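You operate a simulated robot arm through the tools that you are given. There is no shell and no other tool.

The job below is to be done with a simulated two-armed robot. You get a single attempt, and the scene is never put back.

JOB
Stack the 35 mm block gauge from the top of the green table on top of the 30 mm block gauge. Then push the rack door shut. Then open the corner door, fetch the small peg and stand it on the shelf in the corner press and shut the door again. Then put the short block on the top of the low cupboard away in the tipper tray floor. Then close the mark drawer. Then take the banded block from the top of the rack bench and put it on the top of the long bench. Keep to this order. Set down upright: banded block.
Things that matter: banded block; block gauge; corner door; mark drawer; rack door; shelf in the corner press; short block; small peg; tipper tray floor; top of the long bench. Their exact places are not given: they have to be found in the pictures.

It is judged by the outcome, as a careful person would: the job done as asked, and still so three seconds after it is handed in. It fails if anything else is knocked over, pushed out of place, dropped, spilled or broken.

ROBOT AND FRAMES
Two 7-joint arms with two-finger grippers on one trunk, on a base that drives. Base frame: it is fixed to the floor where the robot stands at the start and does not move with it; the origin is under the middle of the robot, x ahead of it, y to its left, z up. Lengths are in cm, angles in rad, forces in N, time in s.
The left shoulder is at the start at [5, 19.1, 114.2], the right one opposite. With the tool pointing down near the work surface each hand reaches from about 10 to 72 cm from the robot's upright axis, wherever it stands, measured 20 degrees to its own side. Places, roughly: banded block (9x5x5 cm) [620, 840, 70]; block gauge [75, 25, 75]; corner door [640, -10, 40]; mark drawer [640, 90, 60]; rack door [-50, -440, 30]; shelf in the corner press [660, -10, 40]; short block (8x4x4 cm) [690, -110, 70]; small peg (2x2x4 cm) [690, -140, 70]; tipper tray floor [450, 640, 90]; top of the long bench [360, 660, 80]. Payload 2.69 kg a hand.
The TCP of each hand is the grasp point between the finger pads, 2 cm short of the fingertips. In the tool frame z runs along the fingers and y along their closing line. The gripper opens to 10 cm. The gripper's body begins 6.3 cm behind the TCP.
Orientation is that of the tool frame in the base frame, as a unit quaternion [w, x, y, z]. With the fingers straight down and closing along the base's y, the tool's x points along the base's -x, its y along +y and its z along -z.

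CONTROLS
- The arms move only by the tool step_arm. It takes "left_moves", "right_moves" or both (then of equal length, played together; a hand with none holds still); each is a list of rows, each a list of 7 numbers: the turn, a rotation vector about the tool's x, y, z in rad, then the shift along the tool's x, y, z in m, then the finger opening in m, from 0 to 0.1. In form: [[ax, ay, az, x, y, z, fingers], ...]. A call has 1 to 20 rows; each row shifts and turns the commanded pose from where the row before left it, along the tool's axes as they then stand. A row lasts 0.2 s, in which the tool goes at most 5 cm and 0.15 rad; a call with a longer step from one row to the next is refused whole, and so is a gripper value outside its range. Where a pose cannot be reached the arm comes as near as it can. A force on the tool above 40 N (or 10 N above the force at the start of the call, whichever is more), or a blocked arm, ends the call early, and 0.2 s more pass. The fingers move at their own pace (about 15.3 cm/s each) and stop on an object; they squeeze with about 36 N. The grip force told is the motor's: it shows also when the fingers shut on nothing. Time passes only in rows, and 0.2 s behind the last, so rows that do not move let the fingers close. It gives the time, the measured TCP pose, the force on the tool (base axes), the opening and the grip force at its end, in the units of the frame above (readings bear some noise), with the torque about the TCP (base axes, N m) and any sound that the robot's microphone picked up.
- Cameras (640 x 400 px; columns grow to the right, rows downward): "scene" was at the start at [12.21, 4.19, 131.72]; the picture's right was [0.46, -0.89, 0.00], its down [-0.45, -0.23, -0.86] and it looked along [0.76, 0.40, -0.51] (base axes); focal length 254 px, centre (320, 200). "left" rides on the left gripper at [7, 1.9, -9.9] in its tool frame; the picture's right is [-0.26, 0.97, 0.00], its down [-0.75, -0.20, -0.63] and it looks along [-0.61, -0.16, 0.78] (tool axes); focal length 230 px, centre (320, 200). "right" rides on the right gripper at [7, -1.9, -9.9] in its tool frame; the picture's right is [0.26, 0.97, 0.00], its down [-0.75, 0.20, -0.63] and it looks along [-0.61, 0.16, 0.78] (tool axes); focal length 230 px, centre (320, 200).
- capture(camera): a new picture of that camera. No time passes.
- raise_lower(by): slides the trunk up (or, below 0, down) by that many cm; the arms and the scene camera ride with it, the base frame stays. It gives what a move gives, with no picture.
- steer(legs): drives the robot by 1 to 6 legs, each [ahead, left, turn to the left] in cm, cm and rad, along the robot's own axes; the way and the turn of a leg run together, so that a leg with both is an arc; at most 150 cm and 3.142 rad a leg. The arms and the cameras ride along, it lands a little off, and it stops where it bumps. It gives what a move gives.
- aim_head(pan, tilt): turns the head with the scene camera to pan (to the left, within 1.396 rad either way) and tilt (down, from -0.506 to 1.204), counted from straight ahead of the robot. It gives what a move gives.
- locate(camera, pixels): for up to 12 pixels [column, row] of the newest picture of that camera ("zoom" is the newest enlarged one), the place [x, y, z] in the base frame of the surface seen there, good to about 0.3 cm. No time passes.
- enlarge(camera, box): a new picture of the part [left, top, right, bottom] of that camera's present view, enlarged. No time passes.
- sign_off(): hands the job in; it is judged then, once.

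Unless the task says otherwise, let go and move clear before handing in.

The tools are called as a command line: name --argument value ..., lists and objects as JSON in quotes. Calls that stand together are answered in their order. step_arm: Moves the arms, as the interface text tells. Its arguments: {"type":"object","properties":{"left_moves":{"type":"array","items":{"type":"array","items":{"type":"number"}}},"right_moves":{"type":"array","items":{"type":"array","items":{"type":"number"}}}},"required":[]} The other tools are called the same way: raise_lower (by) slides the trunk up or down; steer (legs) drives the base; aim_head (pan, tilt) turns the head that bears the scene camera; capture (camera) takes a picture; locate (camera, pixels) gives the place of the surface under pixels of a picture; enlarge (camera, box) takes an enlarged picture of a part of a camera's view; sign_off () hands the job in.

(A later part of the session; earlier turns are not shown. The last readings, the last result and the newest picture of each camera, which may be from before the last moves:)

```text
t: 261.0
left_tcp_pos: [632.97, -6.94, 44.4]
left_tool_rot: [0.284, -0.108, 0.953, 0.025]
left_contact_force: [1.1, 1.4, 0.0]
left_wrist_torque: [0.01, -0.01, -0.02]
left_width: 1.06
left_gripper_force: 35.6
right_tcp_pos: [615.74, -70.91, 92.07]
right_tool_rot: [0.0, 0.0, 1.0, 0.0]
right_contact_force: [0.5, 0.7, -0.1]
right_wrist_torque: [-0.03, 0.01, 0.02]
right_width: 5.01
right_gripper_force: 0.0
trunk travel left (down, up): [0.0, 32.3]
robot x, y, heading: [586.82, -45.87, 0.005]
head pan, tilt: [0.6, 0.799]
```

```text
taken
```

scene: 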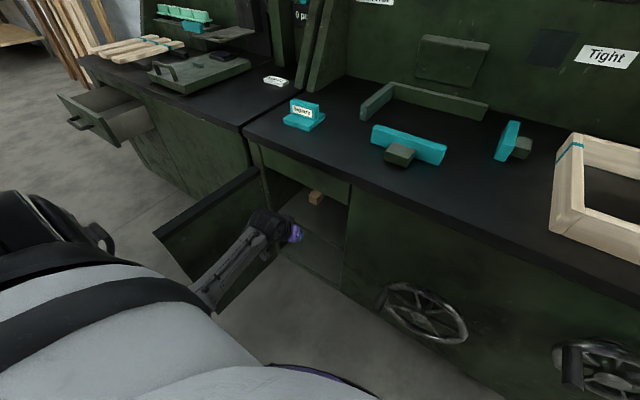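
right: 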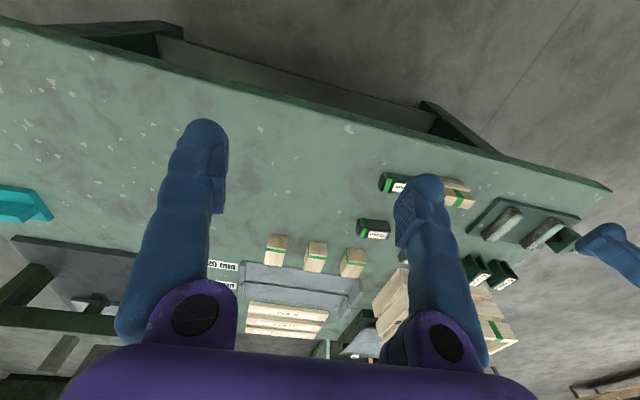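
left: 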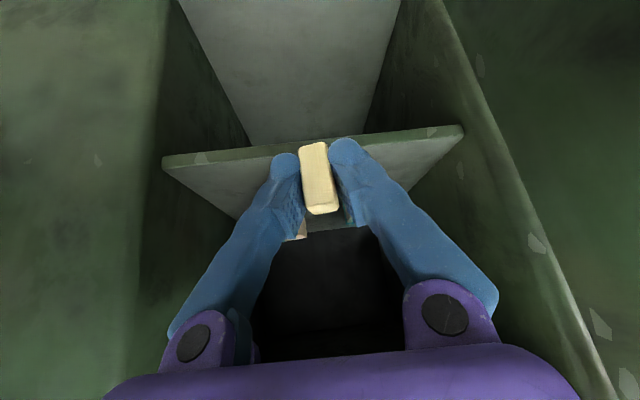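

I extend the arm into the opening above the chosen spot.

step_arm --left_moves '[[0, 0, 0, -0.0194, -0.0147, 0.015, 0.0], [0, 0, 0, -0.0194, -0.0147, 0.015, 0.0], [0, 0, 0, -0.0194, -0.0147, 0.015, 0.0], [0, 0, 0, -0.0194, -0.0147, 0.015, 0.0], [0, 0, 0, -0.0194, -0.0147, 0.015, 0.0], [0, 0, 0, 0, 0, 0, 0.0]]'

capture --camera "left"

enlarge --camera "scene" --box '[220, 150, 380, 290]'

```text
t: 262.4
left_tcp_pos: [646.4, -11.52, 43.59]
left_tool_rot: [0.282, -0.108, 0.953, 0.025]
left_contact_force: [-0.4, 0.4, 0.5]
left_wrist_torque: [0.0, 0.03, -0.02]
left_width: 1.05
left_gripper_force: 36.3
right_tcp_pos: [615.71, -70.94, 92.17]
right_tool_rot: [0.001, 0.0, 1.0, -0.001]
right_contact_force: [-0.2, -0.1, 0.2]
right_wrist_torque: [0.03, -0.01, 0.0]
right_width: 4.98
right_gripper_force: 0.1
trunk travel left (down, up): [0.0, 32.3]
robot x, y, heading: [586.81, -45.64, 0.001]
head pan, tilt: [0.6, 0.799]
```

```text
taken
```

left: 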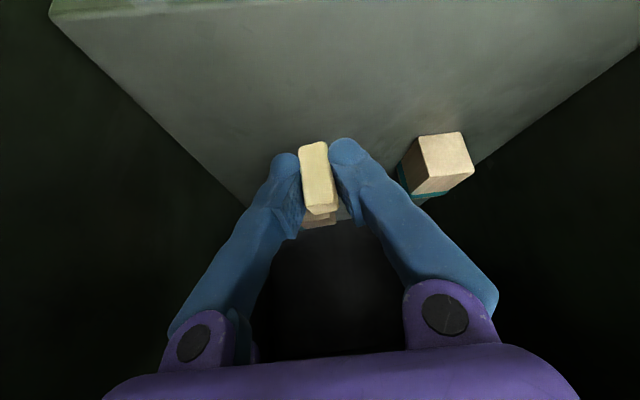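

```text
2.86 times, centred on (300, 220) of scene
```

zoom: 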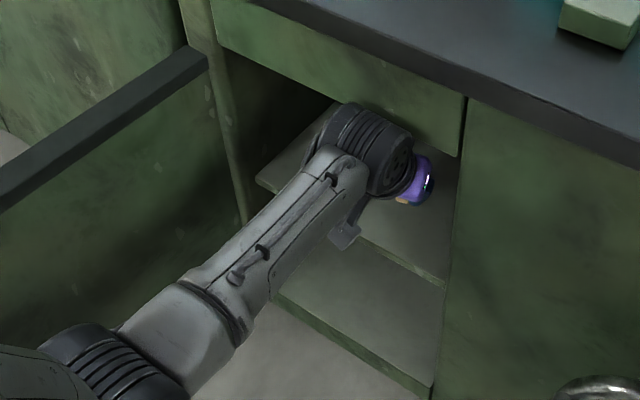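

In place above the free spot, no contact. I lower straight down, the last bit in small steps.

step_arm --left_moves '[[0, 0, 0, 0.0087, 0.0002, 0.0134, 0.0], [0, 0, 0, 0.0082, 0.0002, 0.0126, 0.0], [0, 0, 0, 0.0011, 0, 0.0017, 0.0], [0, 0, 0, 0, 0, 0, 0.0]]'

capture --camera "left"

```text
t: 263.4
left_tcp_pos: [646.32, -11.47, 40.36]
left_tool_rot: [0.283, -0.109, 0.953, 0.025]
left_contact_force: [-0.1, 0.4, 0.7]
left_wrist_torque: [0.01, 0.0, 0.03]
left_width: 1.06
left_gripper_force: 36.4
right_tcp_pos: [615.67, -70.9, 92.05]
right_tool_rot: [0.001, -0.001, 1.0, 0.0]
right_contact_force: [-0.3, 0.3, -0.5]
right_wrist_torque: [0.03, 0.03, -0.02]
right_width: 5.0
right_gripper_force: 0.1
trunk travel left (down, up): [0.0, 32.3]
robot x, y, heading: [587.23, -45.63, -0.002]
head pan, tilt: [0.6, 0.799]
```

```text
taken
```

left: 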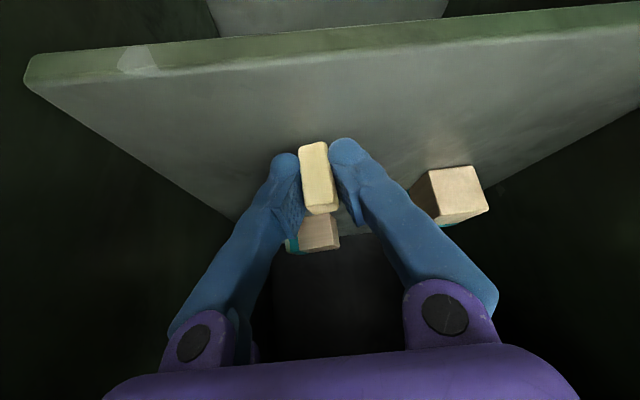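

step_arm --left_moves '[[0, 0, 0, 0.0008, 0, 0.0013, 0.0], [0, 0, 0, 0.0008, 0, 0.0013, 0.0], [0, 0, 0, 0, 0, 0, 0.0]]'

step_arm --left_moves '[[0, 0, 0, 0.0008, 0, 0.0013, 0.0], [0, 0, 0, 0, 0, 0, 0.0]]'

capture --camera "left"

```text
t: 264.2
left_tcp_pos: [646.5, -11.53, 39.79]
left_tool_rot: [0.283, -0.107, 0.953, 0.024]
left_contact_force: [0.2, 0.1, -0.3]
left_wrist_torque: [0.01, 0.01, -0.01]
left_width: 1.07
left_gripper_force: 36.0
right_tcp_pos: [615.7, -70.9, 92.07]
right_tool_rot: [0.001, -0.001, 1.0, 0.0]
right_contact_force: [-0.4, 1.0, -0.1]
right_wrist_torque: [0.0, -0.03, 0.01]
right_width: 5.02
right_gripper_force: 0.1
trunk travel left (down, up): [0.0, 32.3]
robot x, y, heading: [587.14, -45.75, 0.003]
head pan, tilt: [0.6, 0.799]
```

```text
t: 264.8
left_tcp_pos: [646.44, -11.52, 39.87]
left_tool_rot: [0.284, -0.108, 0.952, 0.025]
left_contact_force: [-1.0, 0.8, 3.2]
left_wrist_torque: [0.0, 0.03, -0.03]
left_width: 1.03
left_gripper_force: 35.5
right_tcp_pos: [615.8, -70.85, 92.06]
right_tool_rot: [0.001, -0.002, 1.0, 0.0]
right_contact_force: [0.0, -0.2, 0.2]
right_wrist_torque: [-0.02, -0.03, 0.0]
right_width: 5.0
right_gripper_force: 0.2
trunk travel left (down, up): [0.0, 32.3]
robot x, y, heading: [586.88, -45.72, 0.001]
head pan, tilt: [0.6, 0.799]
```

```text
taken
```

left: 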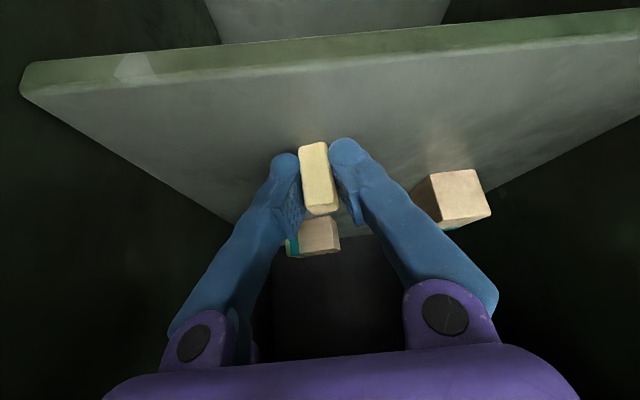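

The peg touches the shelf (3 N). I open the fingers gently.

step_arm --left_moves '[[0, 0, 0, 0, 0, 0, 0.013], [0, 0, 0, 0, 0, 0, 0.018], [0, 0, 0, 0, 0, 0, 0.025], [0, 0, 0, 0, 0, 0, 0.032], [0, 0, 0, 0, 0, 0, 0.032]]'

capture --camera "left"

```text
t: 266.0
left_tcp_pos: [646.5, -11.45, 39.63]
left_tool_rot: [0.283, -0.108, 0.953, 0.025]
left_contact_force: [0.3, -0.1, -0.2]
left_wrist_torque: [-0.02, 0.0, -0.01]
left_width: 3.19
left_gripper_force: 0.0
right_tcp_pos: [615.78, -70.81, 92.06]
right_tool_rot: [0.0, 0.0, 1.0, 0.0]
right_contact_force: [-0.3, -1.1, -0.5]
right_wrist_torque: [-0.01, -0.02, 0.01]
right_width: 5.0
right_gripper_force: 0.2
trunk travel left (down, up): [0.0, 32.3]
robot x, y, heading: [586.87, -45.78, -0.002]
head pan, tilt: [0.6, 0.799]
```

```text
taken
```

left: 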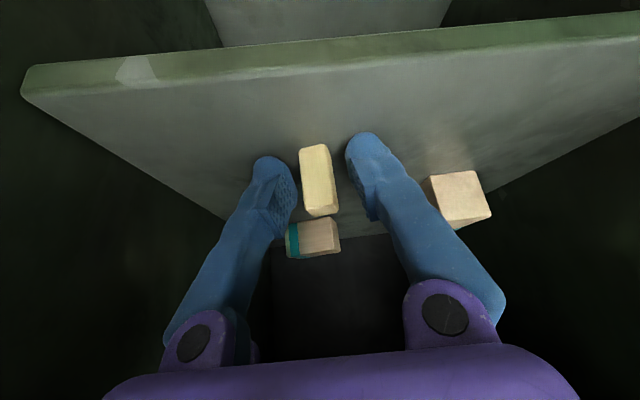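

The peg stands upright between the open fingers. I raise slightly and withdraw horizontally along the finger direction.

step_arm --left_moves '[[0, 0, 0, -0.0022, 0, -0.0034, 0.032], [0, 0, 0, 0.0126, 0.0003, -0.0082, 0.032], [0, 0, 0, 0.0168, 0.0004, -0.0109, 0.032], [0, 0, 0, 0.0168, 0.0004, -0.0109, 0.032], [0, 0, 0, 0.0168, 0.0004, -0.0109, 0.032], [0, 0, 0, 0.0168, 0.0004, -0.0109, 0.032], [0, 0, 0, 0.0168, 0.0004, -0.0109, 0.032], [0, 0, 0, 0.0168, 0.0004, -0.0109, 0.032], [0, 0, 0, 0, 0, 0, 0.032]]'

capture --camera "left"

enlarge --camera "scene" --box '[220, 150, 380, 290]'

```text
t: 268.0
left_tcp_pos: [633.13, -14.24, 40.25]
left_tool_rot: [0.283, -0.107, 0.953, 0.024]
left_contact_force: [0.3, 1.0, 0.1]
left_wrist_torque: [0.0, -0.01, 0.01]
left_width: 3.2
left_gripper_force: 0.1
right_tcp_pos: [615.71, -70.74, 92.12]
right_tool_rot: [0.001, -0.001, 1.0, 0.0]
right_contact_force: [-0.4, 0.4, 0.2]
right_wrist_torque: [-0.01, 0.0, -0.01]
right_width: 5.01
right_gripper_force: 0.0
trunk travel left (down, up): [0.0, 32.3]
robot x, y, heading: [587.21, -45.31, -0.0]
head pan, tilt: [0.6, 0.799]
```

```text
taken
```

left: 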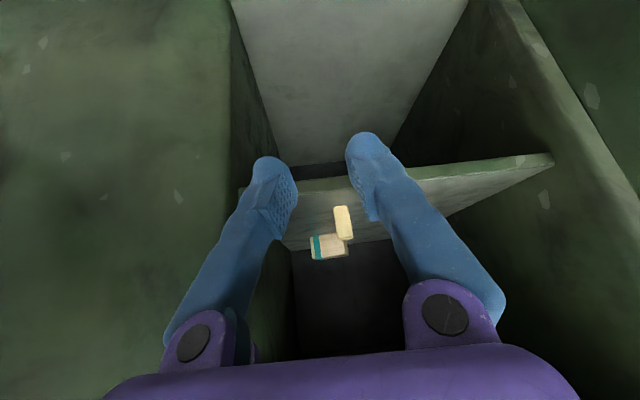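

```text
2.86 times, centred on (300, 220) of scene
```

zoom: 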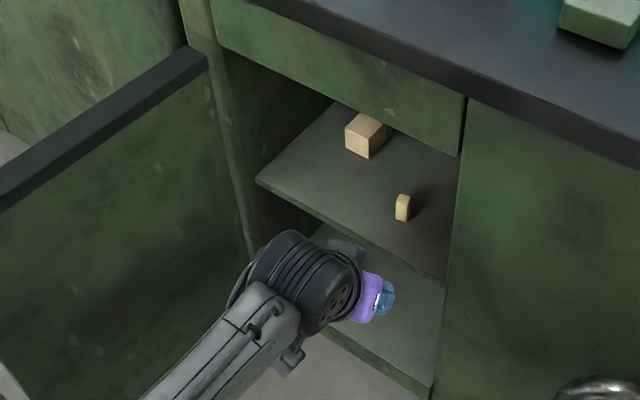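

The peg stands on the shelf. Next I back the base off, raise the trunk and bring the left hand over the open door to its outer side.

steer --legs '[[-15, 0, 0]]'

raise_lower --by 32

steer --legs '[[0, 14, 0]]'

step_arm --left_moves '[[0, 0, 0, 0, 0.04, 0, 0.0], [0, 0, 0, 0, 0.04, 0, 0.0], [0, 0, 0, 0, 0.04, 0, 0.0], [0, 0, 0, 0, 0.04, 0, 0.0], [0, 0, 0, 0, 0.04, 0, 0.0], [0, 0, 0, 0, 0.04, 0, 0.0], [0, 0, 0, 0, 0, 0, 0.0]]'

aim_head --pan 0.7 --tilt 0.75

capture --camera "scene"

```text
t: 269.4
left_tcp_pos: [618.34, -14.17, 40.13]
left_tool_rot: [0.282, -0.109, 0.953, 0.025]
left_contact_force: [0.8, 0.3, -0.1]
left_wrist_torque: [0.01, 0.0, 0.02]
left_width: 3.18
left_gripper_force: 0.1
right_tcp_pos: [600.93, -70.82, 92.08]
right_tool_rot: [0.001, 0.0, 1.0, 0.0]
right_contact_force: [-0.5, 0.1, 0.3]
right_wrist_torque: [0.04, 0.01, -0.02]
right_width: 5.01
right_gripper_force: 0.1
trunk travel left (down, up): [0.0, 32.3]
robot x, y, heading: [571.97, -45.85, 0.003]
head pan, tilt: [0.6, 0.799]
```

```text
t: 272.5
left_tcp_pos: [618.25, -14.18, 72.15]
left_tool_rot: [0.283, -0.108, 0.953, 0.024]
left_contact_force: [0.4, 0.1, -0.4]
left_wrist_torque: [0.03, -0.02, -0.01]
left_width: 3.21
left_gripper_force: 0.0
right_tcp_pos: [600.87, -70.85, 124.05]
right_tool_rot: [0.0, 0.0, 1.0, -0.001]
right_contact_force: [-0.6, -0.1, 0.3]
right_wrist_torque: [-0.03, -0.02, 0.01]
right_width: 5.01
right_gripper_force: 0.1
trunk travel left (down, up): [-32.0, 0.3]
robot x, y, heading: [571.94, -45.7, 0.006]
head pan, tilt: [0.6, 0.799]
```

```text
t: 274.4
left_tcp_pos: [618.29, -0.27, 72.21]
left_tool_rot: [0.283, -0.108, 0.953, 0.024]
left_contact_force: [-0.6, 0.2, -0.2]
left_wrist_torque: [0.0, 0.01, 0.02]
left_width: 3.22
left_gripper_force: 0.0
right_tcp_pos: [600.96, -56.94, 123.99]
right_tool_rot: [0.001, 0.0, 1.0, 0.0]
right_contact_force: [-0.1, -0.7, 0.3]
right_wrist_torque: [-0.01, 0.0, 0.03]
right_width: 4.99
right_gripper_force: 0.0
trunk travel left (down, up): [-32.0, 0.3]
robot x, y, heading: [572.02, -31.84, 0.001]
head pan, tilt: [0.6, 0.799]
```

```text
t: 276.0
left_tcp_pos: [613.13, 23.23, 71.68]
left_tool_rot: [0.283, -0.109, 0.953, 0.024]
left_contact_force: [0.0, -1.0, -0.3]
left_wrist_torque: [-0.02, 0.02, 0.0]
left_width: 0.01
left_gripper_force: 29.3
right_tcp_pos: [600.85, -56.94, 124.09]
right_tool_rot: [0.0, -0.001, 1.0, 0.001]
right_contact_force: [-0.5, -0.6, 0.2]
right_wrist_torque: [0.03, 0.0, 0.02]
right_width: 5.02
right_gripper_force: 0.1
trunk travel left (down, up): [-32.0, 0.3]
robot x, y, heading: [571.7, -31.42, 0.002]
head pan, tilt: [0.6, 0.799]
```

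```text
t: 276.7
left_tcp_pos: [613.06, 23.08, 71.76]
left_tool_rot: [0.282, -0.109, 0.953, 0.026]
left_contact_force: [0.0, 0.2, -0.4]
left_wrist_torque: [0.0, -0.01, 0.0]
left_width: 0.0
left_gripper_force: 29.3
right_tcp_pos: [600.87, -56.94, 124.08]
right_tool_rot: [0.0, -0.001, 1.0, 0.0]
right_contact_force: [-0.2, 0.7, 0.1]
right_wrist_torque: [0.01, 0.01, 0.0]
right_width: 4.99
right_gripper_force: 0.0
trunk travel left (down, up): [-32.0, 0.3]
robot x, y, heading: [571.92, -32.13, 0.002]
head pan, tilt: [0.7, 0.75]
```

```text
taken
```

scene: 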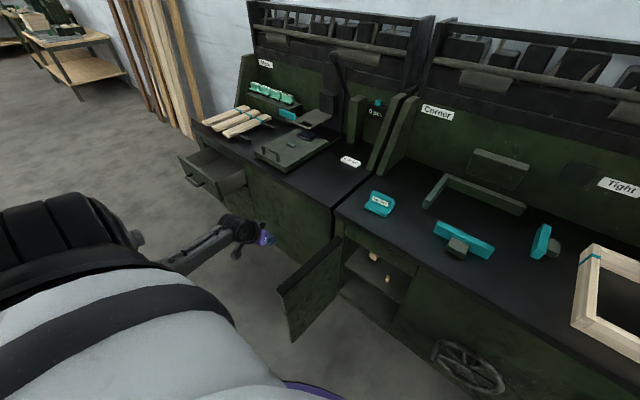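

The hand is on the outer side of the door. I locate the door's free edge and handle side.

locate --camera "scene" --pixels '[[284, 300], [292, 338], [340, 250], [310, 275], [315, 300], [270, 280], [385, 281], [372, 256]]'

capture --camera "left"

```text
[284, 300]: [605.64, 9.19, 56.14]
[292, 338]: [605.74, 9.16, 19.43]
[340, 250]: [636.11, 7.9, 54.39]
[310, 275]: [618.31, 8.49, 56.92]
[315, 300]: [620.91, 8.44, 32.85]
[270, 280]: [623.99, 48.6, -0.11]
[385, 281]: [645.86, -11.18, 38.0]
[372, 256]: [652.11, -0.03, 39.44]
```

```text
taken
```

left: 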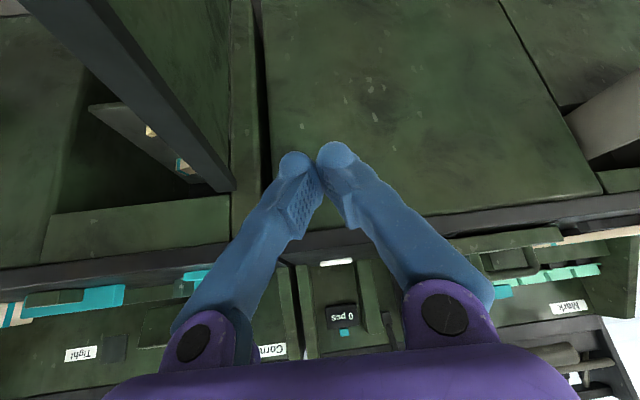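

I lower the trunk so the hand is at door height, then sweep the door toward closing by moving the base to the right.

raise_lower --by -23

steer --legs '[[0, -16, 0]]'

capture --camera "scene"

```text
t: 279.1
left_tcp_pos: [613.11, 23.16, 48.75]
left_tool_rot: [0.282, -0.108, 0.953, 0.024]
left_contact_force: [0.2, 0.0, -0.4]
left_wrist_torque: [-0.02, 0.0, 0.01]
left_width: 0.0
left_gripper_force: 29.5
right_tcp_pos: [600.85, -56.86, 101.03]
right_tool_rot: [0.002, -0.001, 1.0, 0.0]
right_contact_force: [-0.6, -0.3, -1.4]
right_wrist_torque: [-0.02, 0.01, -0.01]
right_width: 4.97
right_gripper_force: 0.1
trunk travel left (down, up): [-9.0, 23.3]
robot x, y, heading: [572.17, -31.93, 0.001]
head pan, tilt: [0.7, 0.75]
```

```text
t: 281.1
left_tcp_pos: [613.16, 7.22, 48.95]
left_tool_rot: [0.284, -0.108, 0.953, 0.024]
left_contact_force: [0.2, 0.2, 0.2]
left_wrist_torque: [-0.02, -0.02, 0.01]
left_width: 0.0
left_gripper_force: 29.4
right_tcp_pos: [600.8, -72.79, 101.11]
right_tool_rot: [0.0, -0.001, 1.0, 0.0]
right_contact_force: [-0.9, 0.5, -0.3]
right_wrist_torque: [0.01, 0.0, -0.02]
right_width: 5.01
right_gripper_force: 0.2
trunk travel left (down, up): [-9.0, 23.3]
robot x, y, heading: [571.91, -47.53, 0.005]
head pan, tilt: [0.7, 0.75]
```

```text
taken
```

scene: 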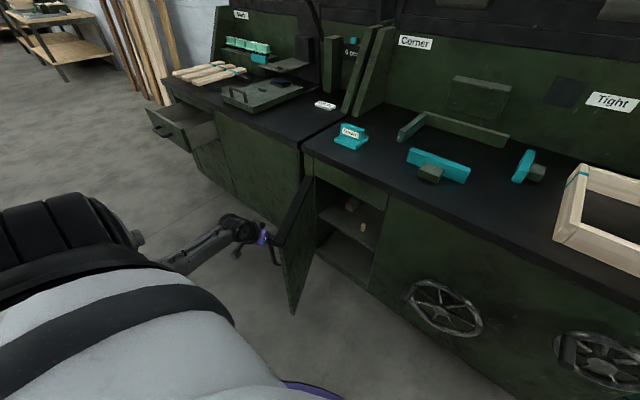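

The door follows. I move another 14 cm to the right.

steer --legs '[[0, -14, 0]]'

capture --camera "scene"

capture --camera "left"

```text
t: 283.0
left_tcp_pos: [613.26, -6.8, 48.69]
left_tool_rot: [0.283, -0.107, 0.953, 0.022]
left_contact_force: [0.8, 0.0, -0.5]
left_wrist_torque: [0.03, 0.01, 0.04]
left_width: 0.01
left_gripper_force: 29.3
right_tcp_pos: [600.82, -86.85, 101.04]
right_tool_rot: [0.001, -0.002, 1.0, 0.001]
right_contact_force: [0.3, -0.5, 0.4]
right_wrist_torque: [0.02, -0.02, 0.0]
right_width: 4.99
right_gripper_force: 0.0
trunk travel left (down, up): [-9.0, 23.3]
robot x, y, heading: [572.28, -61.46, 0.002]
head pan, tilt: [0.7, 0.75]
```

```text
taken
```

scene: 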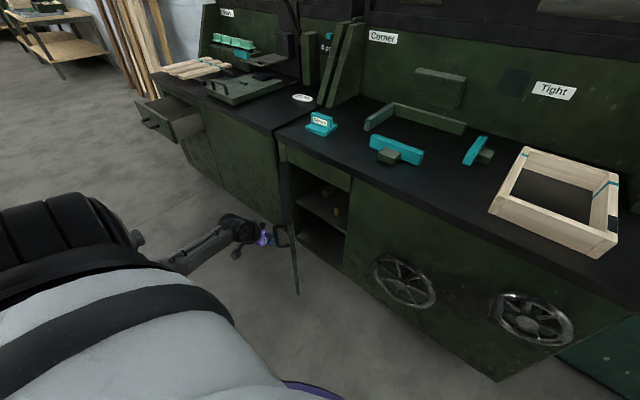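

```text
taken
```

left: 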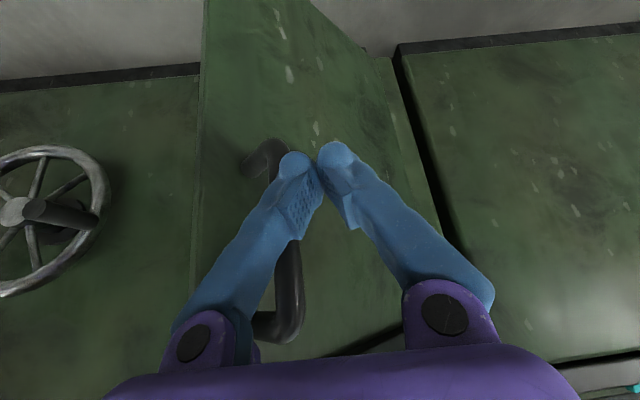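

The door is about 40° open, with the fingertips against it just left of the handle. I push it on by driving 9 cm forward, then finish with the arm.

steer --legs '[[9, 0, 0]]'

step_arm --left_moves '[[0, 0, 0, -0.0151, -0.0087, 0.01, 0.0], [0, 0, 0, -0.0151, -0.0087, 0.01, 0.0], [0, 0, 0, -0.0151, -0.0087, 0.01, 0.0], [0, 0, 0, 0, 0, 0, 0.0]]'

capture --camera "scene"

capture --camera "left"

```text
t: 284.1
left_tcp_pos: [622.03, -6.76, 48.62]
left_tool_rot: [0.282, -0.109, 0.953, 0.024]
left_contact_force: [0.4, 0.0, 0.8]
left_wrist_torque: [0.01, 0.01, 0.0]
left_width: 0.0
left_gripper_force: 29.8
right_tcp_pos: [609.88, -86.74, 101.08]
right_tool_rot: [0.001, 0.0, 1.0, 0.0]
right_contact_force: [0.1, 0.5, -1.2]
right_wrist_torque: [-0.03, 0.03, -0.03]
right_width: 4.98
right_gripper_force: 0.0
trunk travel left (down, up): [-9.0, 23.3]
robot x, y, heading: [580.89, -61.52, 0.001]
head pan, tilt: [0.7, 0.75]
```

```text
t: 285.1
left_tcp_pos: [628.01, -8.1, 48.8]
left_tool_rot: [0.283, -0.107, 0.953, 0.024]
left_contact_force: [-0.4, 0.5, -0.8]
left_wrist_torque: [0.0, -0.01, -0.01]
left_width: 0.03
left_gripper_force: 29.1
right_tcp_pos: [609.8, -86.65, 101.04]
right_tool_rot: [0.001, -0.001, 1.0, 0.0]
right_contact_force: [0.3, -0.7, 0.6]
right_wrist_torque: [0.02, 0.0, 0.01]
right_width: 4.99
right_gripper_force: 0.1
trunk travel left (down, up): [-9.0, 23.3]
robot x, y, heading: [581.35, -61.69, 0.001]
head pan, tilt: [0.7, 0.75]
```

```text
taken
```

scene: 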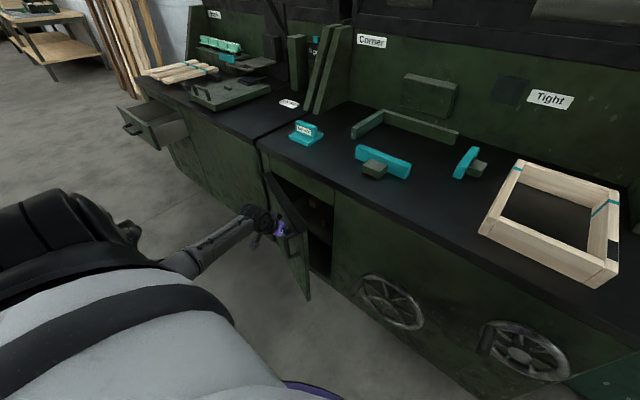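

```text
taken
```

left: 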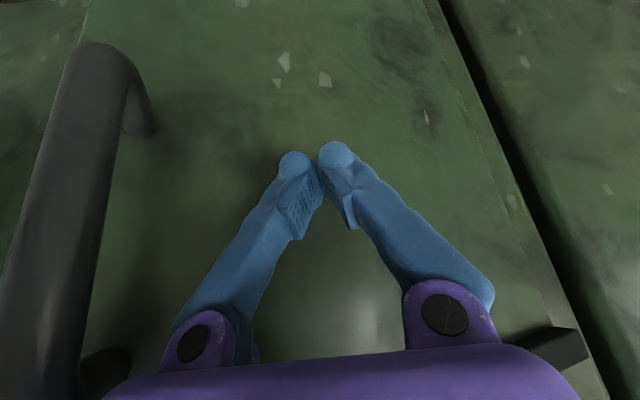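

The door is nearly shut; I continue in small steps.

step_arm --left_moves '[[0, 0, 0, -0.009, -0.0065, 0.006, 0.0], [0, 0, 0, -0.009, -0.0065, 0.006, 0.0], [0, 0, 0, -0.009, -0.0065, 0.006, 0.0], [0, 0, 0, -0.009, -0.0065, 0.006, 0.0], [0, 0, 0, -0.0045, -0.0033, 0.003, 0.0], [0, 0, 0, -0.0045, -0.0033, 0.003, 0.0], [0, 0, 0, 0, 0, 0, 0.0]]'

capture --camera "scene"

```text
t: 286.7
left_tcp_pos: [634.04, -9.92, 48.74]
left_tool_rot: [0.282, -0.108, 0.953, 0.024]
left_contact_force: [0.6, -1.0, -0.4]
left_wrist_torque: [-0.03, -0.04, 0.0]
left_width: 0.0
left_gripper_force: 29.6
right_tcp_pos: [609.89, -86.76, 101.07]
right_tool_rot: [0.001, -0.001, 1.0, 0.0]
right_contact_force: [0.4, 0.4, 0.0]
right_wrist_torque: [-0.01, -0.02, 0.0]
right_width: 5.0
right_gripper_force: 0.0
trunk travel left (down, up): [-9.0, 23.3]
robot x, y, heading: [580.88, -61.6, 0.006]
head pan, tilt: [0.7, 0.75]
```

```text
taken
```

scene: 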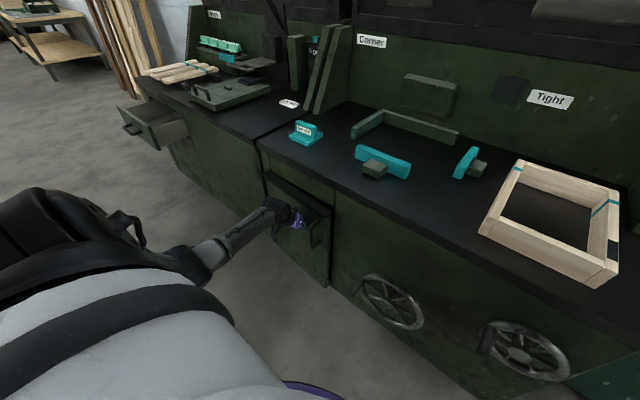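

step_arm --left_moves '[[0, 0, 0, -0.0033, -0.0009, 0.0021, 0.0], [0, 0, 0, -0.0033, -0.0009, 0.0021, 0.0], [0, 0, 0, -0.0033, -0.0009, 0.0021, 0.0], [0, 0, 0, -0.0033, -0.0009, 0.0021, 0.0], [0, 0, 0, 0, 0, 0, 0.0]]'

enlarge --camera "scene" --box '[230, 150, 360, 300]'

```text
t: 287.9
left_tcp_pos: [635.18, -9.92, 48.63]
left_tool_rot: [0.28, -0.109, 0.954, 0.025]
left_contact_force: [-22.8, -1.7, 7.6]
left_wrist_torque: [-0.08, -0.06, -0.13]
left_width: 0.0
left_gripper_force: 28.9
right_tcp_pos: [609.81, -86.78, 101.18]
right_tool_rot: [0.002, -0.002, 1.0, 0.001]
right_contact_force: [0.4, 0.3, 0.4]
right_wrist_torque: [-0.01, -0.03, -0.03]
right_width: 5.01
right_gripper_force: 0.1
trunk travel left (down, up): [-9.0, 23.3]
robot x, y, heading: [581.23, -61.72, 0.003]
head pan, tilt: [0.7, 0.75]
```

```text
2.67 times, centred on (295, 225) of scene
```

zoom: 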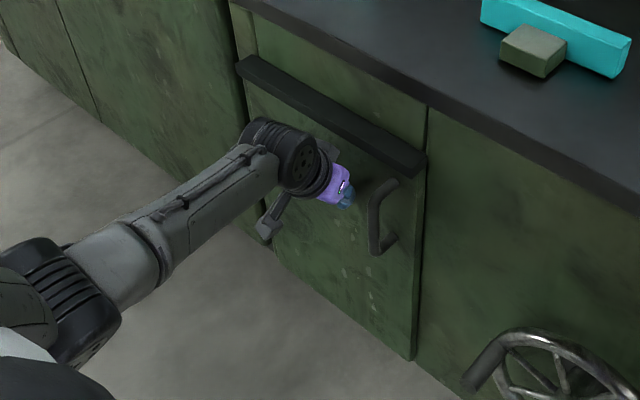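

The door resists with 23 N. I check its face against the original closed position (x≈637.3).

locate --camera "zoom" --pixels '[[410, 200], [400, 330], [300, 240], [380, 100], [430, 180], [290, 150], [405, 155]]'

step_arm --left_moves '[[0, 0, 0, 0.0168, 0.0004, -0.0109, 0.0], [0, 0, 0, 0.0168, 0.0004, -0.0109, 0.0], [0, 0, 0, 0.0168, 0.0004, -0.0109, 0.0], [0, 0, 0, 0.0168, 0.0004, -0.0109, 0.0], [0, 0, 0, 0.0168, 0.0004, -0.0109, 0.0], [0, 0, 0, 0.0168, 0.0004, -0.0109, 0.0], [0, 0, 0, 0, 0, 0, 0.0]]'

enlarge --camera "scene" --box '[230, 150, 360, 300]'

```text
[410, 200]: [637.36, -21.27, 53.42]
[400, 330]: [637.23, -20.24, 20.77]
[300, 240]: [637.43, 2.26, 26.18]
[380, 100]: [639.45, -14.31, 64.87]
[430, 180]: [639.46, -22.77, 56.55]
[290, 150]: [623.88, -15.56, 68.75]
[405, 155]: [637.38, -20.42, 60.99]
```

```text
t: 289.5
left_tcp_pos: [623.82, -12.5, 48.67]
left_tool_rot: [0.283, -0.107, 0.953, 0.024]
left_contact_force: [-0.4, -0.3, -0.4]
left_wrist_torque: [-0.01, 0.0, 0.01]
left_width: 0.0
left_gripper_force: 29.6
right_tcp_pos: [609.84, -86.66, 101.05]
right_tool_rot: [0.001, -0.001, 1.0, -0.001]
right_contact_force: [0.7, 0.6, 0.0]
right_wrist_torque: [0.01, 0.01, 0.03]
right_width: 4.98
right_gripper_force: 0.1
trunk travel left (down, up): [-9.0, 23.3]
robot x, y, heading: [581.29, -61.61, -0.001]
head pan, tilt: [0.7, 0.75]
```

```text
2.67 times, centred on (295, 225) of scene
```

zoom: 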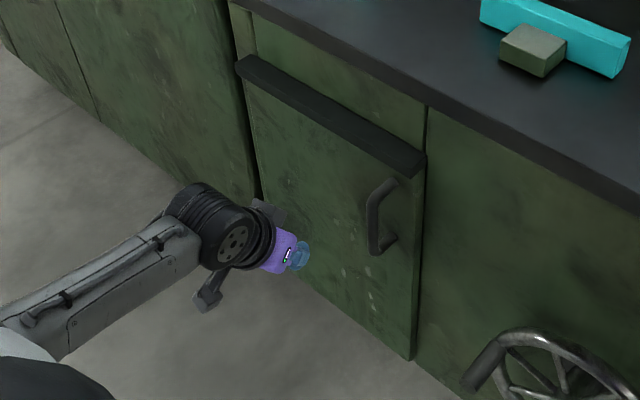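

The corner door is shut (face at x≈637.4 as before). I back off, raise the trunk and bring the left hand to a vertical posture for the short block.

steer --legs '[[-9, 0, 0]]'

raise_lower --by 12

step_arm --left_moves '[[0, 0, 0, -0.0204, -0.0006, -0.0315, 0.05], [0, 0, 0, -0.0204, -0.0006, -0.0315, 0.05], [0, 0, 0, -0.0204, -0.0006, -0.0315, 0.05], [0, 0, 0, -0.0204, -0.0006, -0.0315, 0.05], [0, 0, 0, -0.0204, -0.0006, -0.0315, 0.05], [0, 0, 0, -0.0204, -0.0006, -0.0315, 0.05], [0, 0, 0, -0.0204, -0.0006, -0.0315, 0.05], [0, 0.143, 0, 0, 0, 0, 0.05], [0, 0.143, 0, 0, 0, 0, 0.05], [0, 0.143, 0, 0, 0, 0, 0.05], [0, 0.143, 0, 0, 0, 0, 0.05], [0, 0, 0, 0, 0, -0.03, 0.05], [0, 0, 0, 0, 0, -0.03, 0.05], [0, 0, 0, 0, 0, 0, 0.05]]'

```text
t: 290.6
left_tcp_pos: [614.92, -12.48, 48.71]
left_tool_rot: [0.284, -0.107, 0.953, 0.024]
left_contact_force: [0.0, -0.7, 0.3]
left_wrist_torque: [0.01, 0.03, -0.02]
left_width: 0.0
left_gripper_force: 29.8
right_tcp_pos: [600.82, -86.69, 101.11]
right_tool_rot: [0.001, -0.001, 1.0, 0.0]
right_contact_force: [-0.9, 0.1, -0.6]
right_wrist_torque: [0.01, -0.02, -0.01]
right_width: 4.98
right_gripper_force: 0.0
trunk travel left (down, up): [-9.0, 23.3]
robot x, y, heading: [572.02, -61.68, 0.004]
head pan, tilt: [0.7, 0.75]
```

```text
t: 292.1
left_tcp_pos: [614.93, -12.51, 60.63]
left_tool_rot: [0.282, -0.108, 0.953, 0.024]
left_contact_force: [-0.3, -0.2, -0.5]
left_wrist_torque: [0.01, 0.02, 0.01]
left_width: 0.0
left_gripper_force: 29.6
right_tcp_pos: [600.84, -86.72, 113.06]
right_tool_rot: [0.001, -0.001, 1.0, 0.0]
right_contact_force: [0.3, -0.9, 0.5]
right_wrist_torque: [0.0, -0.02, 0.03]
right_width: 5.0
right_gripper_force: 0.0
trunk travel left (down, up): [-21.0, 11.3]
robot x, y, heading: [571.82, -61.57, 0.002]
head pan, tilt: [0.7, 0.75]
```

```text
t: 295.1
left_tcp_pos: [614.79, -12.33, 93.03]
left_tool_rot: [0.003, -0.111, 0.994, -0.007]
left_contact_force: [-0.2, 0.6, -0.4]
left_wrist_torque: [-0.01, -0.02, 0.01]
left_width: 4.98
left_gripper_force: 0.1
right_tcp_pos: [600.84, -86.82, 113.14]
right_tool_rot: [0.001, -0.001, 1.0, 0.0]
right_contact_force: [-0.4, -0.3, -0.7]
right_wrist_torque: [-0.03, -0.01, 0.01]
right_width: 4.99
right_gripper_force: 0.1
trunk travel left (down, up): [-21.0, 11.3]
robot x, y, heading: [571.92, -61.75, 0.004]
head pan, tilt: [0.7, 0.75]
```

The left hand is vertical now. I drive right to y≈−146 and look at the tray with the short block.

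steer --legs '[[0, -84, 0], [12, 0, 0]]'

aim_head --pan 0.3 --tilt 0.6

enlarge --camera "scene" --box '[220, 130, 420, 270]'

capture --camera "scene"

```text
t: 303.6
left_tcp_pos: [626.78, -95.8, 92.87]
left_tool_rot: [0.002, -0.11, 0.994, -0.007]
left_contact_force: [-0.7, 0.0, -0.2]
left_wrist_torque: [0.0, -0.01, -0.01]
left_width: 4.97
left_gripper_force: 0.0
right_tcp_pos: [612.97, -170.23, 113.09]
right_tool_rot: [0.0, -0.002, 1.0, 0.0]
right_contact_force: [0.9, -0.3, 0.0]
right_wrist_torque: [0.01, 0.02, 0.02]
right_width: 5.02
right_gripper_force: 0.0
trunk travel left (down, up): [-21.0, 11.3]
robot x, y, heading: [584.22, -144.99, 0.0]
head pan, tilt: [0.7, 0.75]
```

```text
t: 304.5
left_tcp_pos: [626.83, -95.85, 92.93]
left_tool_rot: [0.003, -0.111, 0.994, -0.008]
left_contact_force: [0.3, -0.8, 0.1]
left_wrist_torque: [0.03, 0.0, 0.02]
left_width: 4.99
left_gripper_force: 0.1
right_tcp_pos: [613.03, -170.2, 112.97]
right_tool_rot: [0.001, -0.002, 1.0, -0.001]
right_contact_force: [0.2, -0.2, -0.5]
right_wrist_torque: [0.03, 0.0, 0.0]
right_width: 5.0
right_gripper_force: 0.1
trunk travel left (down, up): [-21.0, 11.3]
robot x, y, heading: [584.19, -145.03, 0.008]
head pan, tilt: [0.3, 0.6]
```

```text
2.86 times, centred on (320, 200) of scene
```

zoom: 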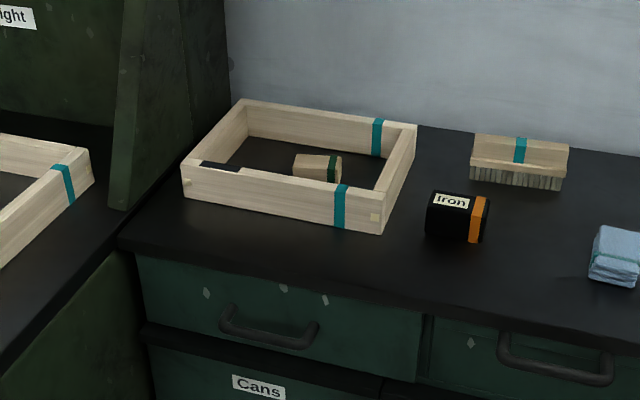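

```text
taken
```

scene: 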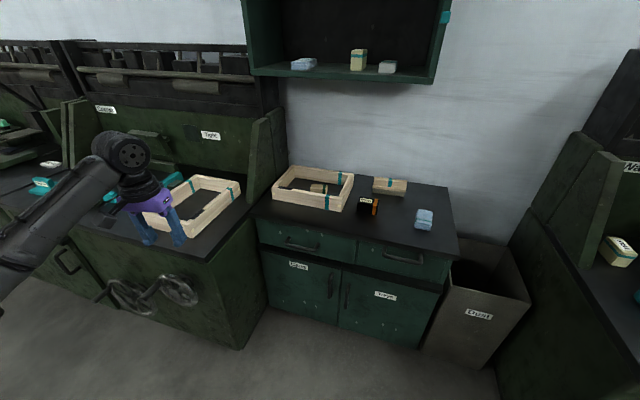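

I check the position of the corner unit's side panel near the tray before moving the hand there.

locate --camera "scene" --pixels '[[265, 180], [250, 195], [275, 130], [282, 160], [268, 120], [275, 195], [318, 187], [330, 190], [300, 190], [295, 182], [350, 185], [290, 215]]'

```text
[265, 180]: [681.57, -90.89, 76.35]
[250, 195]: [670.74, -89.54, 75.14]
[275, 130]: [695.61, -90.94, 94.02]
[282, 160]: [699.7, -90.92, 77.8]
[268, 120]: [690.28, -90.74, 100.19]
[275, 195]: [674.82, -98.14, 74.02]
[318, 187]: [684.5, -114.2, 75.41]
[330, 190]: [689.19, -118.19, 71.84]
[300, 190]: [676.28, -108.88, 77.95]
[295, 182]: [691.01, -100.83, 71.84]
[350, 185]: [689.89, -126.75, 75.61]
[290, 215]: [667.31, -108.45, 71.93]
```

The panel is at y≈−91; the tray spans about y −97…−128. I turn −0.2 and drive to about (618,−146).

steer --legs '[[0, 0, -0.2], [32, 6, 0]]'

aim_head --pan 0.65 --tilt 0.75

capture --camera "scene"

capture --camera "left"

```text
t: 307.4
left_tcp_pos: [668.57, -105.68, 92.89]
left_tool_rot: [0.001, -0.011, 1.0, -0.009]
left_contact_force: [0.2, 0.3, -0.7]
left_wrist_torque: [-0.02, 0.02, 0.0]
left_width: 4.97
left_gripper_force: 0.1
right_tcp_pos: [640.28, -175.81, 113.08]
right_tool_rot: [0.0, 0.098, 0.995, 0.0]
right_contact_force: [-1.0, -0.3, -0.4]
right_wrist_torque: [-0.04, 0.01, -0.01]
right_width: 4.99
right_gripper_force: 0.1
trunk travel left (down, up): [-21.0, 11.3]
robot x, y, heading: [616.9, -145.56, -0.196]
head pan, tilt: [0.3, 0.6]
```

```text
t: 308.3
left_tcp_pos: [668.54, -105.79, 92.98]
left_tool_rot: [0.002, -0.01, 1.0, -0.008]
left_contact_force: [0.2, 0.0, 0.1]
left_wrist_torque: [0.0, 0.04, -0.02]
left_width: 5.01
left_gripper_force: 0.1
right_tcp_pos: [640.18, -175.75, 113.09]
right_tool_rot: [0.0, 0.098, 0.995, 0.0]
right_contact_force: [-0.3, -0.2, -0.5]
right_wrist_torque: [0.0, 0.01, 0.04]
right_width: 5.02
right_gripper_force: 0.0
trunk travel left (down, up): [-21.0, 11.3]
robot x, y, heading: [616.75, -145.6, -0.197]
head pan, tilt: [0.649, 0.75]
```

```text
taken
```

scene: 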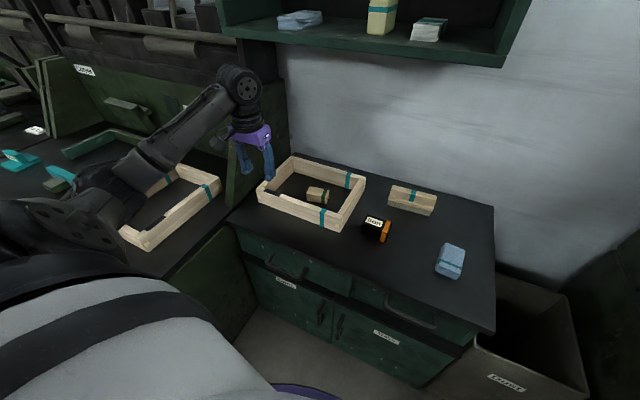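

```text
taken
```

left: 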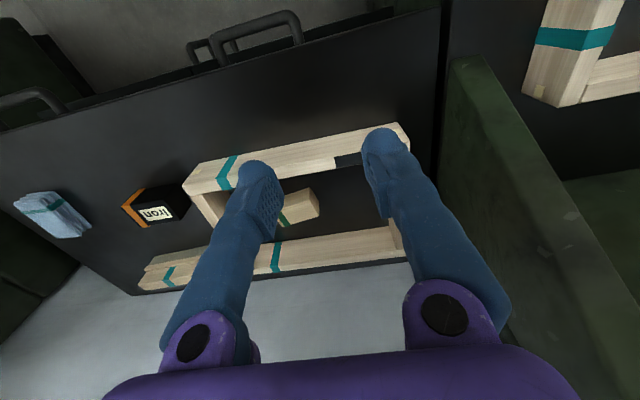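

enlarge --camera "scene" --box '[240, 145, 380, 245]'

```text
4.00 times, centred on (310, 195) of scene
```

zoom: 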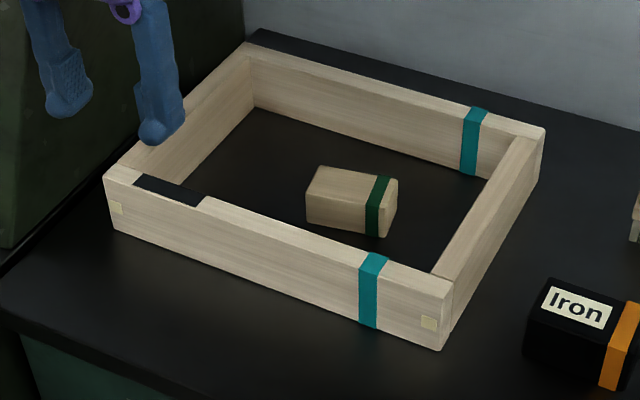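

locate --camera "zoom" --pixels '[[318, 170], [395, 182], [308, 195], [380, 208], [345, 185], [385, 235], [308, 225], [270, 210], [430, 250], [180, 195], [440, 280], [540, 140]]'

```text
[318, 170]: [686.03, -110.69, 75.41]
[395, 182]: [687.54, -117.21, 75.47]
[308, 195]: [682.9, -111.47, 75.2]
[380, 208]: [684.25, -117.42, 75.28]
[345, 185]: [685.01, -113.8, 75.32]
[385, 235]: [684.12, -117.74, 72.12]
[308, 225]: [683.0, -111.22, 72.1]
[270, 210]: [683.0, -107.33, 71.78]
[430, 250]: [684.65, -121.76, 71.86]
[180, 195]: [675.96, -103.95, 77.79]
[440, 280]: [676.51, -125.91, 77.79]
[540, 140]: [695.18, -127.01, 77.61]
```

The short block's top is centred at (685.2,−114.2), turned about 0.23. I move above it with the fingers wide open.

step_arm --left_moves '[[0, 0, -0.105, 0, 0, 0, 0.1], [0, 0, -0.105, 0, 0, 0, 0.1], [0, 0, 0, -0.0287, -0.024, 0.018, 0.1], [0, 0, 0, -0.0287, -0.024, 0.018, 0.1], [0, 0, 0, -0.0287, -0.024, 0.018, 0.1], [0, 0, 0, -0.0287, -0.024, 0.018, 0.1], [0, 0, 0, -0.0287, -0.024, 0.018, 0.1], [0, 0, 0, 0, 0, 0, 0.1]]'

capture --camera "left"

capture --camera "scene"

```text
t: 310.1
left_tcp_pos: [685.36, -114.14, 84.2]
left_tool_rot: [0.002, -0.116, 0.993, -0.008]
left_contact_force: [0.3, 0.5, -0.1]
left_wrist_torque: [0.0, -0.01, 0.0]
left_width: 10.0
left_gripper_force: 0.2
right_tcp_pos: [640.08, -175.81, 113.04]
right_tool_rot: [0.002, 0.099, 0.995, 0.0]
right_contact_force: [0.0, 0.5, -0.1]
right_wrist_torque: [-0.02, -0.03, -0.01]
right_width: 5.01
right_gripper_force: 0.0
trunk travel left (down, up): [-21.0, 11.3]
robot x, y, heading: [616.74, -145.64, -0.198]
head pan, tilt: [0.649, 0.75]
```

```text
taken
```

left: 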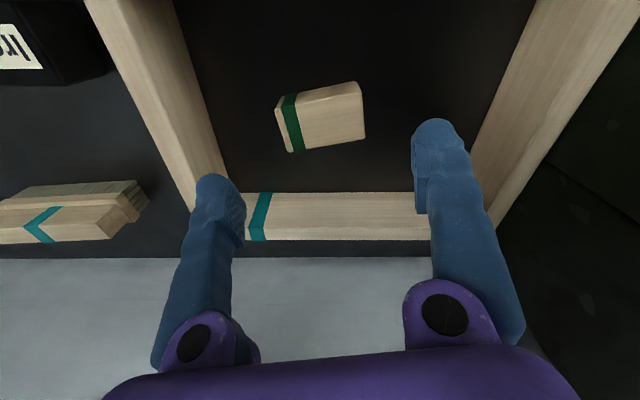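

```text
taken
```

scene: 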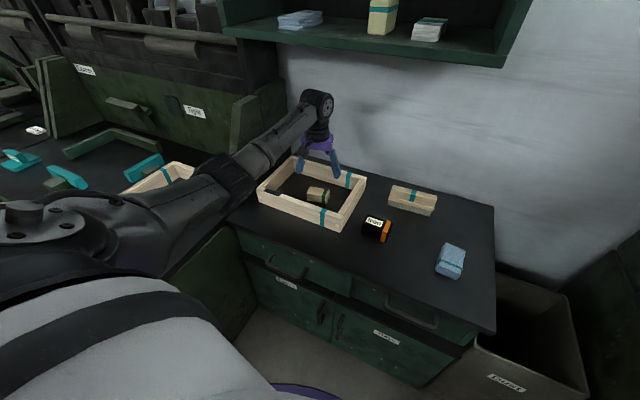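

enlarge --camera "left" --box '[240, 60, 400, 170]'

```text
3.64 times, centred on (320, 115) of left
```

zoom: 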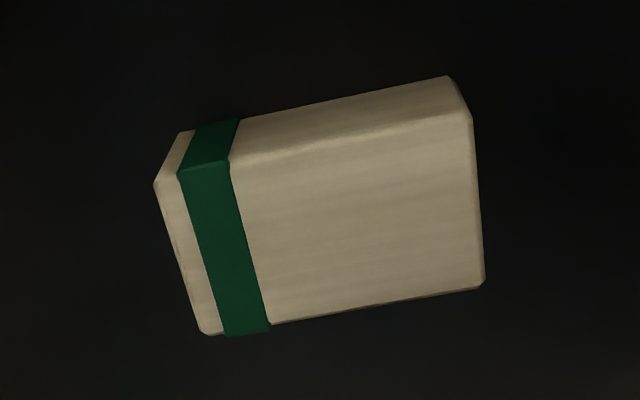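

locate --camera "zoom" --pixels '[[162, 182], [205, 328], [465, 118], [480, 280], [320, 220]]'

```text
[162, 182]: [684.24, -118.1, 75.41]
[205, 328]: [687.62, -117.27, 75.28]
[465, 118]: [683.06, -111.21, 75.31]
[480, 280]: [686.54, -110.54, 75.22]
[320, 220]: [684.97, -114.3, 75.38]
```

Centred. I lower to z≈74.4 and grip.

step_arm --left_moves '[[0, 0, 0.04, 0, -0.001, 0.035, 0.1], [0, 0, 0, 0, 0, 0.035, 0.1], [0, 0, 0, 0, 0, 0.028, 0.1], [0, 0, 0, 0, 0, 0, 0.1]]'

capture --camera "left"

```text
t: 311.1
left_tcp_pos: [685.3, -114.32, 74.26]
left_tool_rot: [0.001, -0.096, 0.995, -0.008]
left_contact_force: [0.2, -0.4, -0.1]
left_wrist_torque: [0.01, 0.0, -0.05]
left_width: 9.98
left_gripper_force: 0.1
right_tcp_pos: [640.21, -175.74, 113.0]
right_tool_rot: [0.0, 0.099, 0.995, 0.0]
right_contact_force: [0.4, 0.3, 0.0]
right_wrist_torque: [0.0, 0.01, 0.02]
right_width: 5.0
right_gripper_force: 0.1
trunk travel left (down, up): [-21.0, 11.3]
robot x, y, heading: [616.63, -146.0, -0.196]
head pan, tilt: [0.649, 0.75]
```

```text
taken
```

left: 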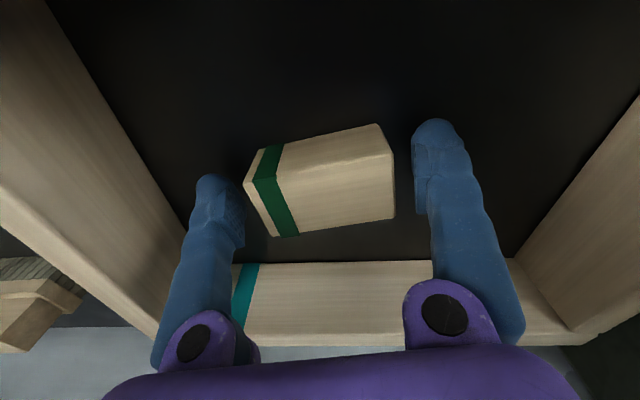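

step_arm --left_moves '[[0, 0, 0, 0, 0, 0, 0.06], [0, 0, 0, 0, 0, 0, 0.03], [0, 0, 0, 0, 0, 0, 0.03]]'

step_arm --left_moves '[[0, 0, 0, 0, 0, -0.02, 0.03], [0, 0, 0, 0, 0, -0.03, 0.03], [0, 0, 0, 0, 0, -0.04, 0.03], [0, 0, 0, 0, 0, -0.03, 0.03], [0, 0, 0, 0, 0, 0, 0.03]]'

capture --camera "left"

capture --camera "scene"

```text
t: 311.9
left_tcp_pos: [685.27, -114.3, 74.29]
left_tool_rot: [0.001, -0.095, 0.995, -0.007]
left_contact_force: [0.6, 0.7, 0.0]
left_wrist_torque: [-0.02, -0.02, 0.01]
left_width: 7.05
left_gripper_force: 36.2
right_tcp_pos: [640.26, -175.75, 113.06]
right_tool_rot: [0.001, 0.098, 0.995, -0.001]
right_contact_force: [0.2, 0.5, -0.3]
right_wrist_torque: [0.02, 0.0, 0.0]
right_width: 4.98
right_gripper_force: 0.0
trunk travel left (down, up): [-21.0, 11.3]
robot x, y, heading: [616.86, -145.25, -0.19]
head pan, tilt: [0.649, 0.75]
```

```text
t: 313.1
left_tcp_pos: [685.15, -114.19, 86.51]
left_tool_rot: [0.001, -0.097, 0.995, -0.007]
left_contact_force: [0.2, 0.6, 0.5]
left_wrist_torque: [-0.02, -0.02, -0.01]
left_width: 7.0
left_gripper_force: 36.0
right_tcp_pos: [640.12, -175.73, 113.12]
right_tool_rot: [0.001, 0.099, 0.995, -0.001]
right_contact_force: [-0.7, 0.1, -0.6]
right_wrist_torque: [0.01, -0.01, 0.01]
right_width: 5.01
right_gripper_force: 0.0
trunk travel left (down, up): [-21.0, 11.3]
robot x, y, heading: [617.08, -145.46, -0.196]
head pan, tilt: [0.649, 0.75]
```

```text
taken
```

left: 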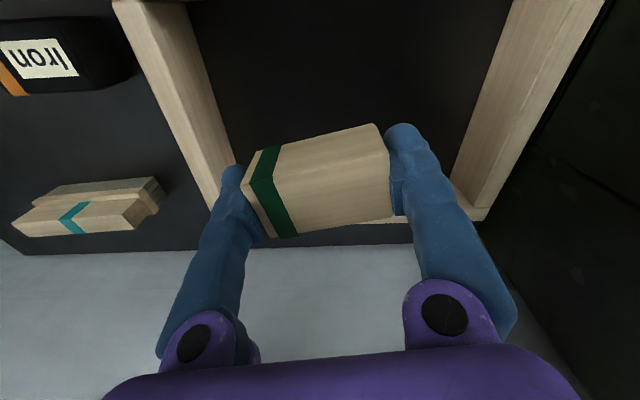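

```text
taken
```

scene: 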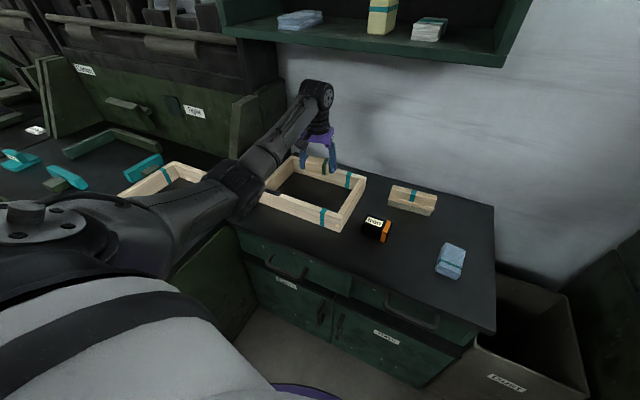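

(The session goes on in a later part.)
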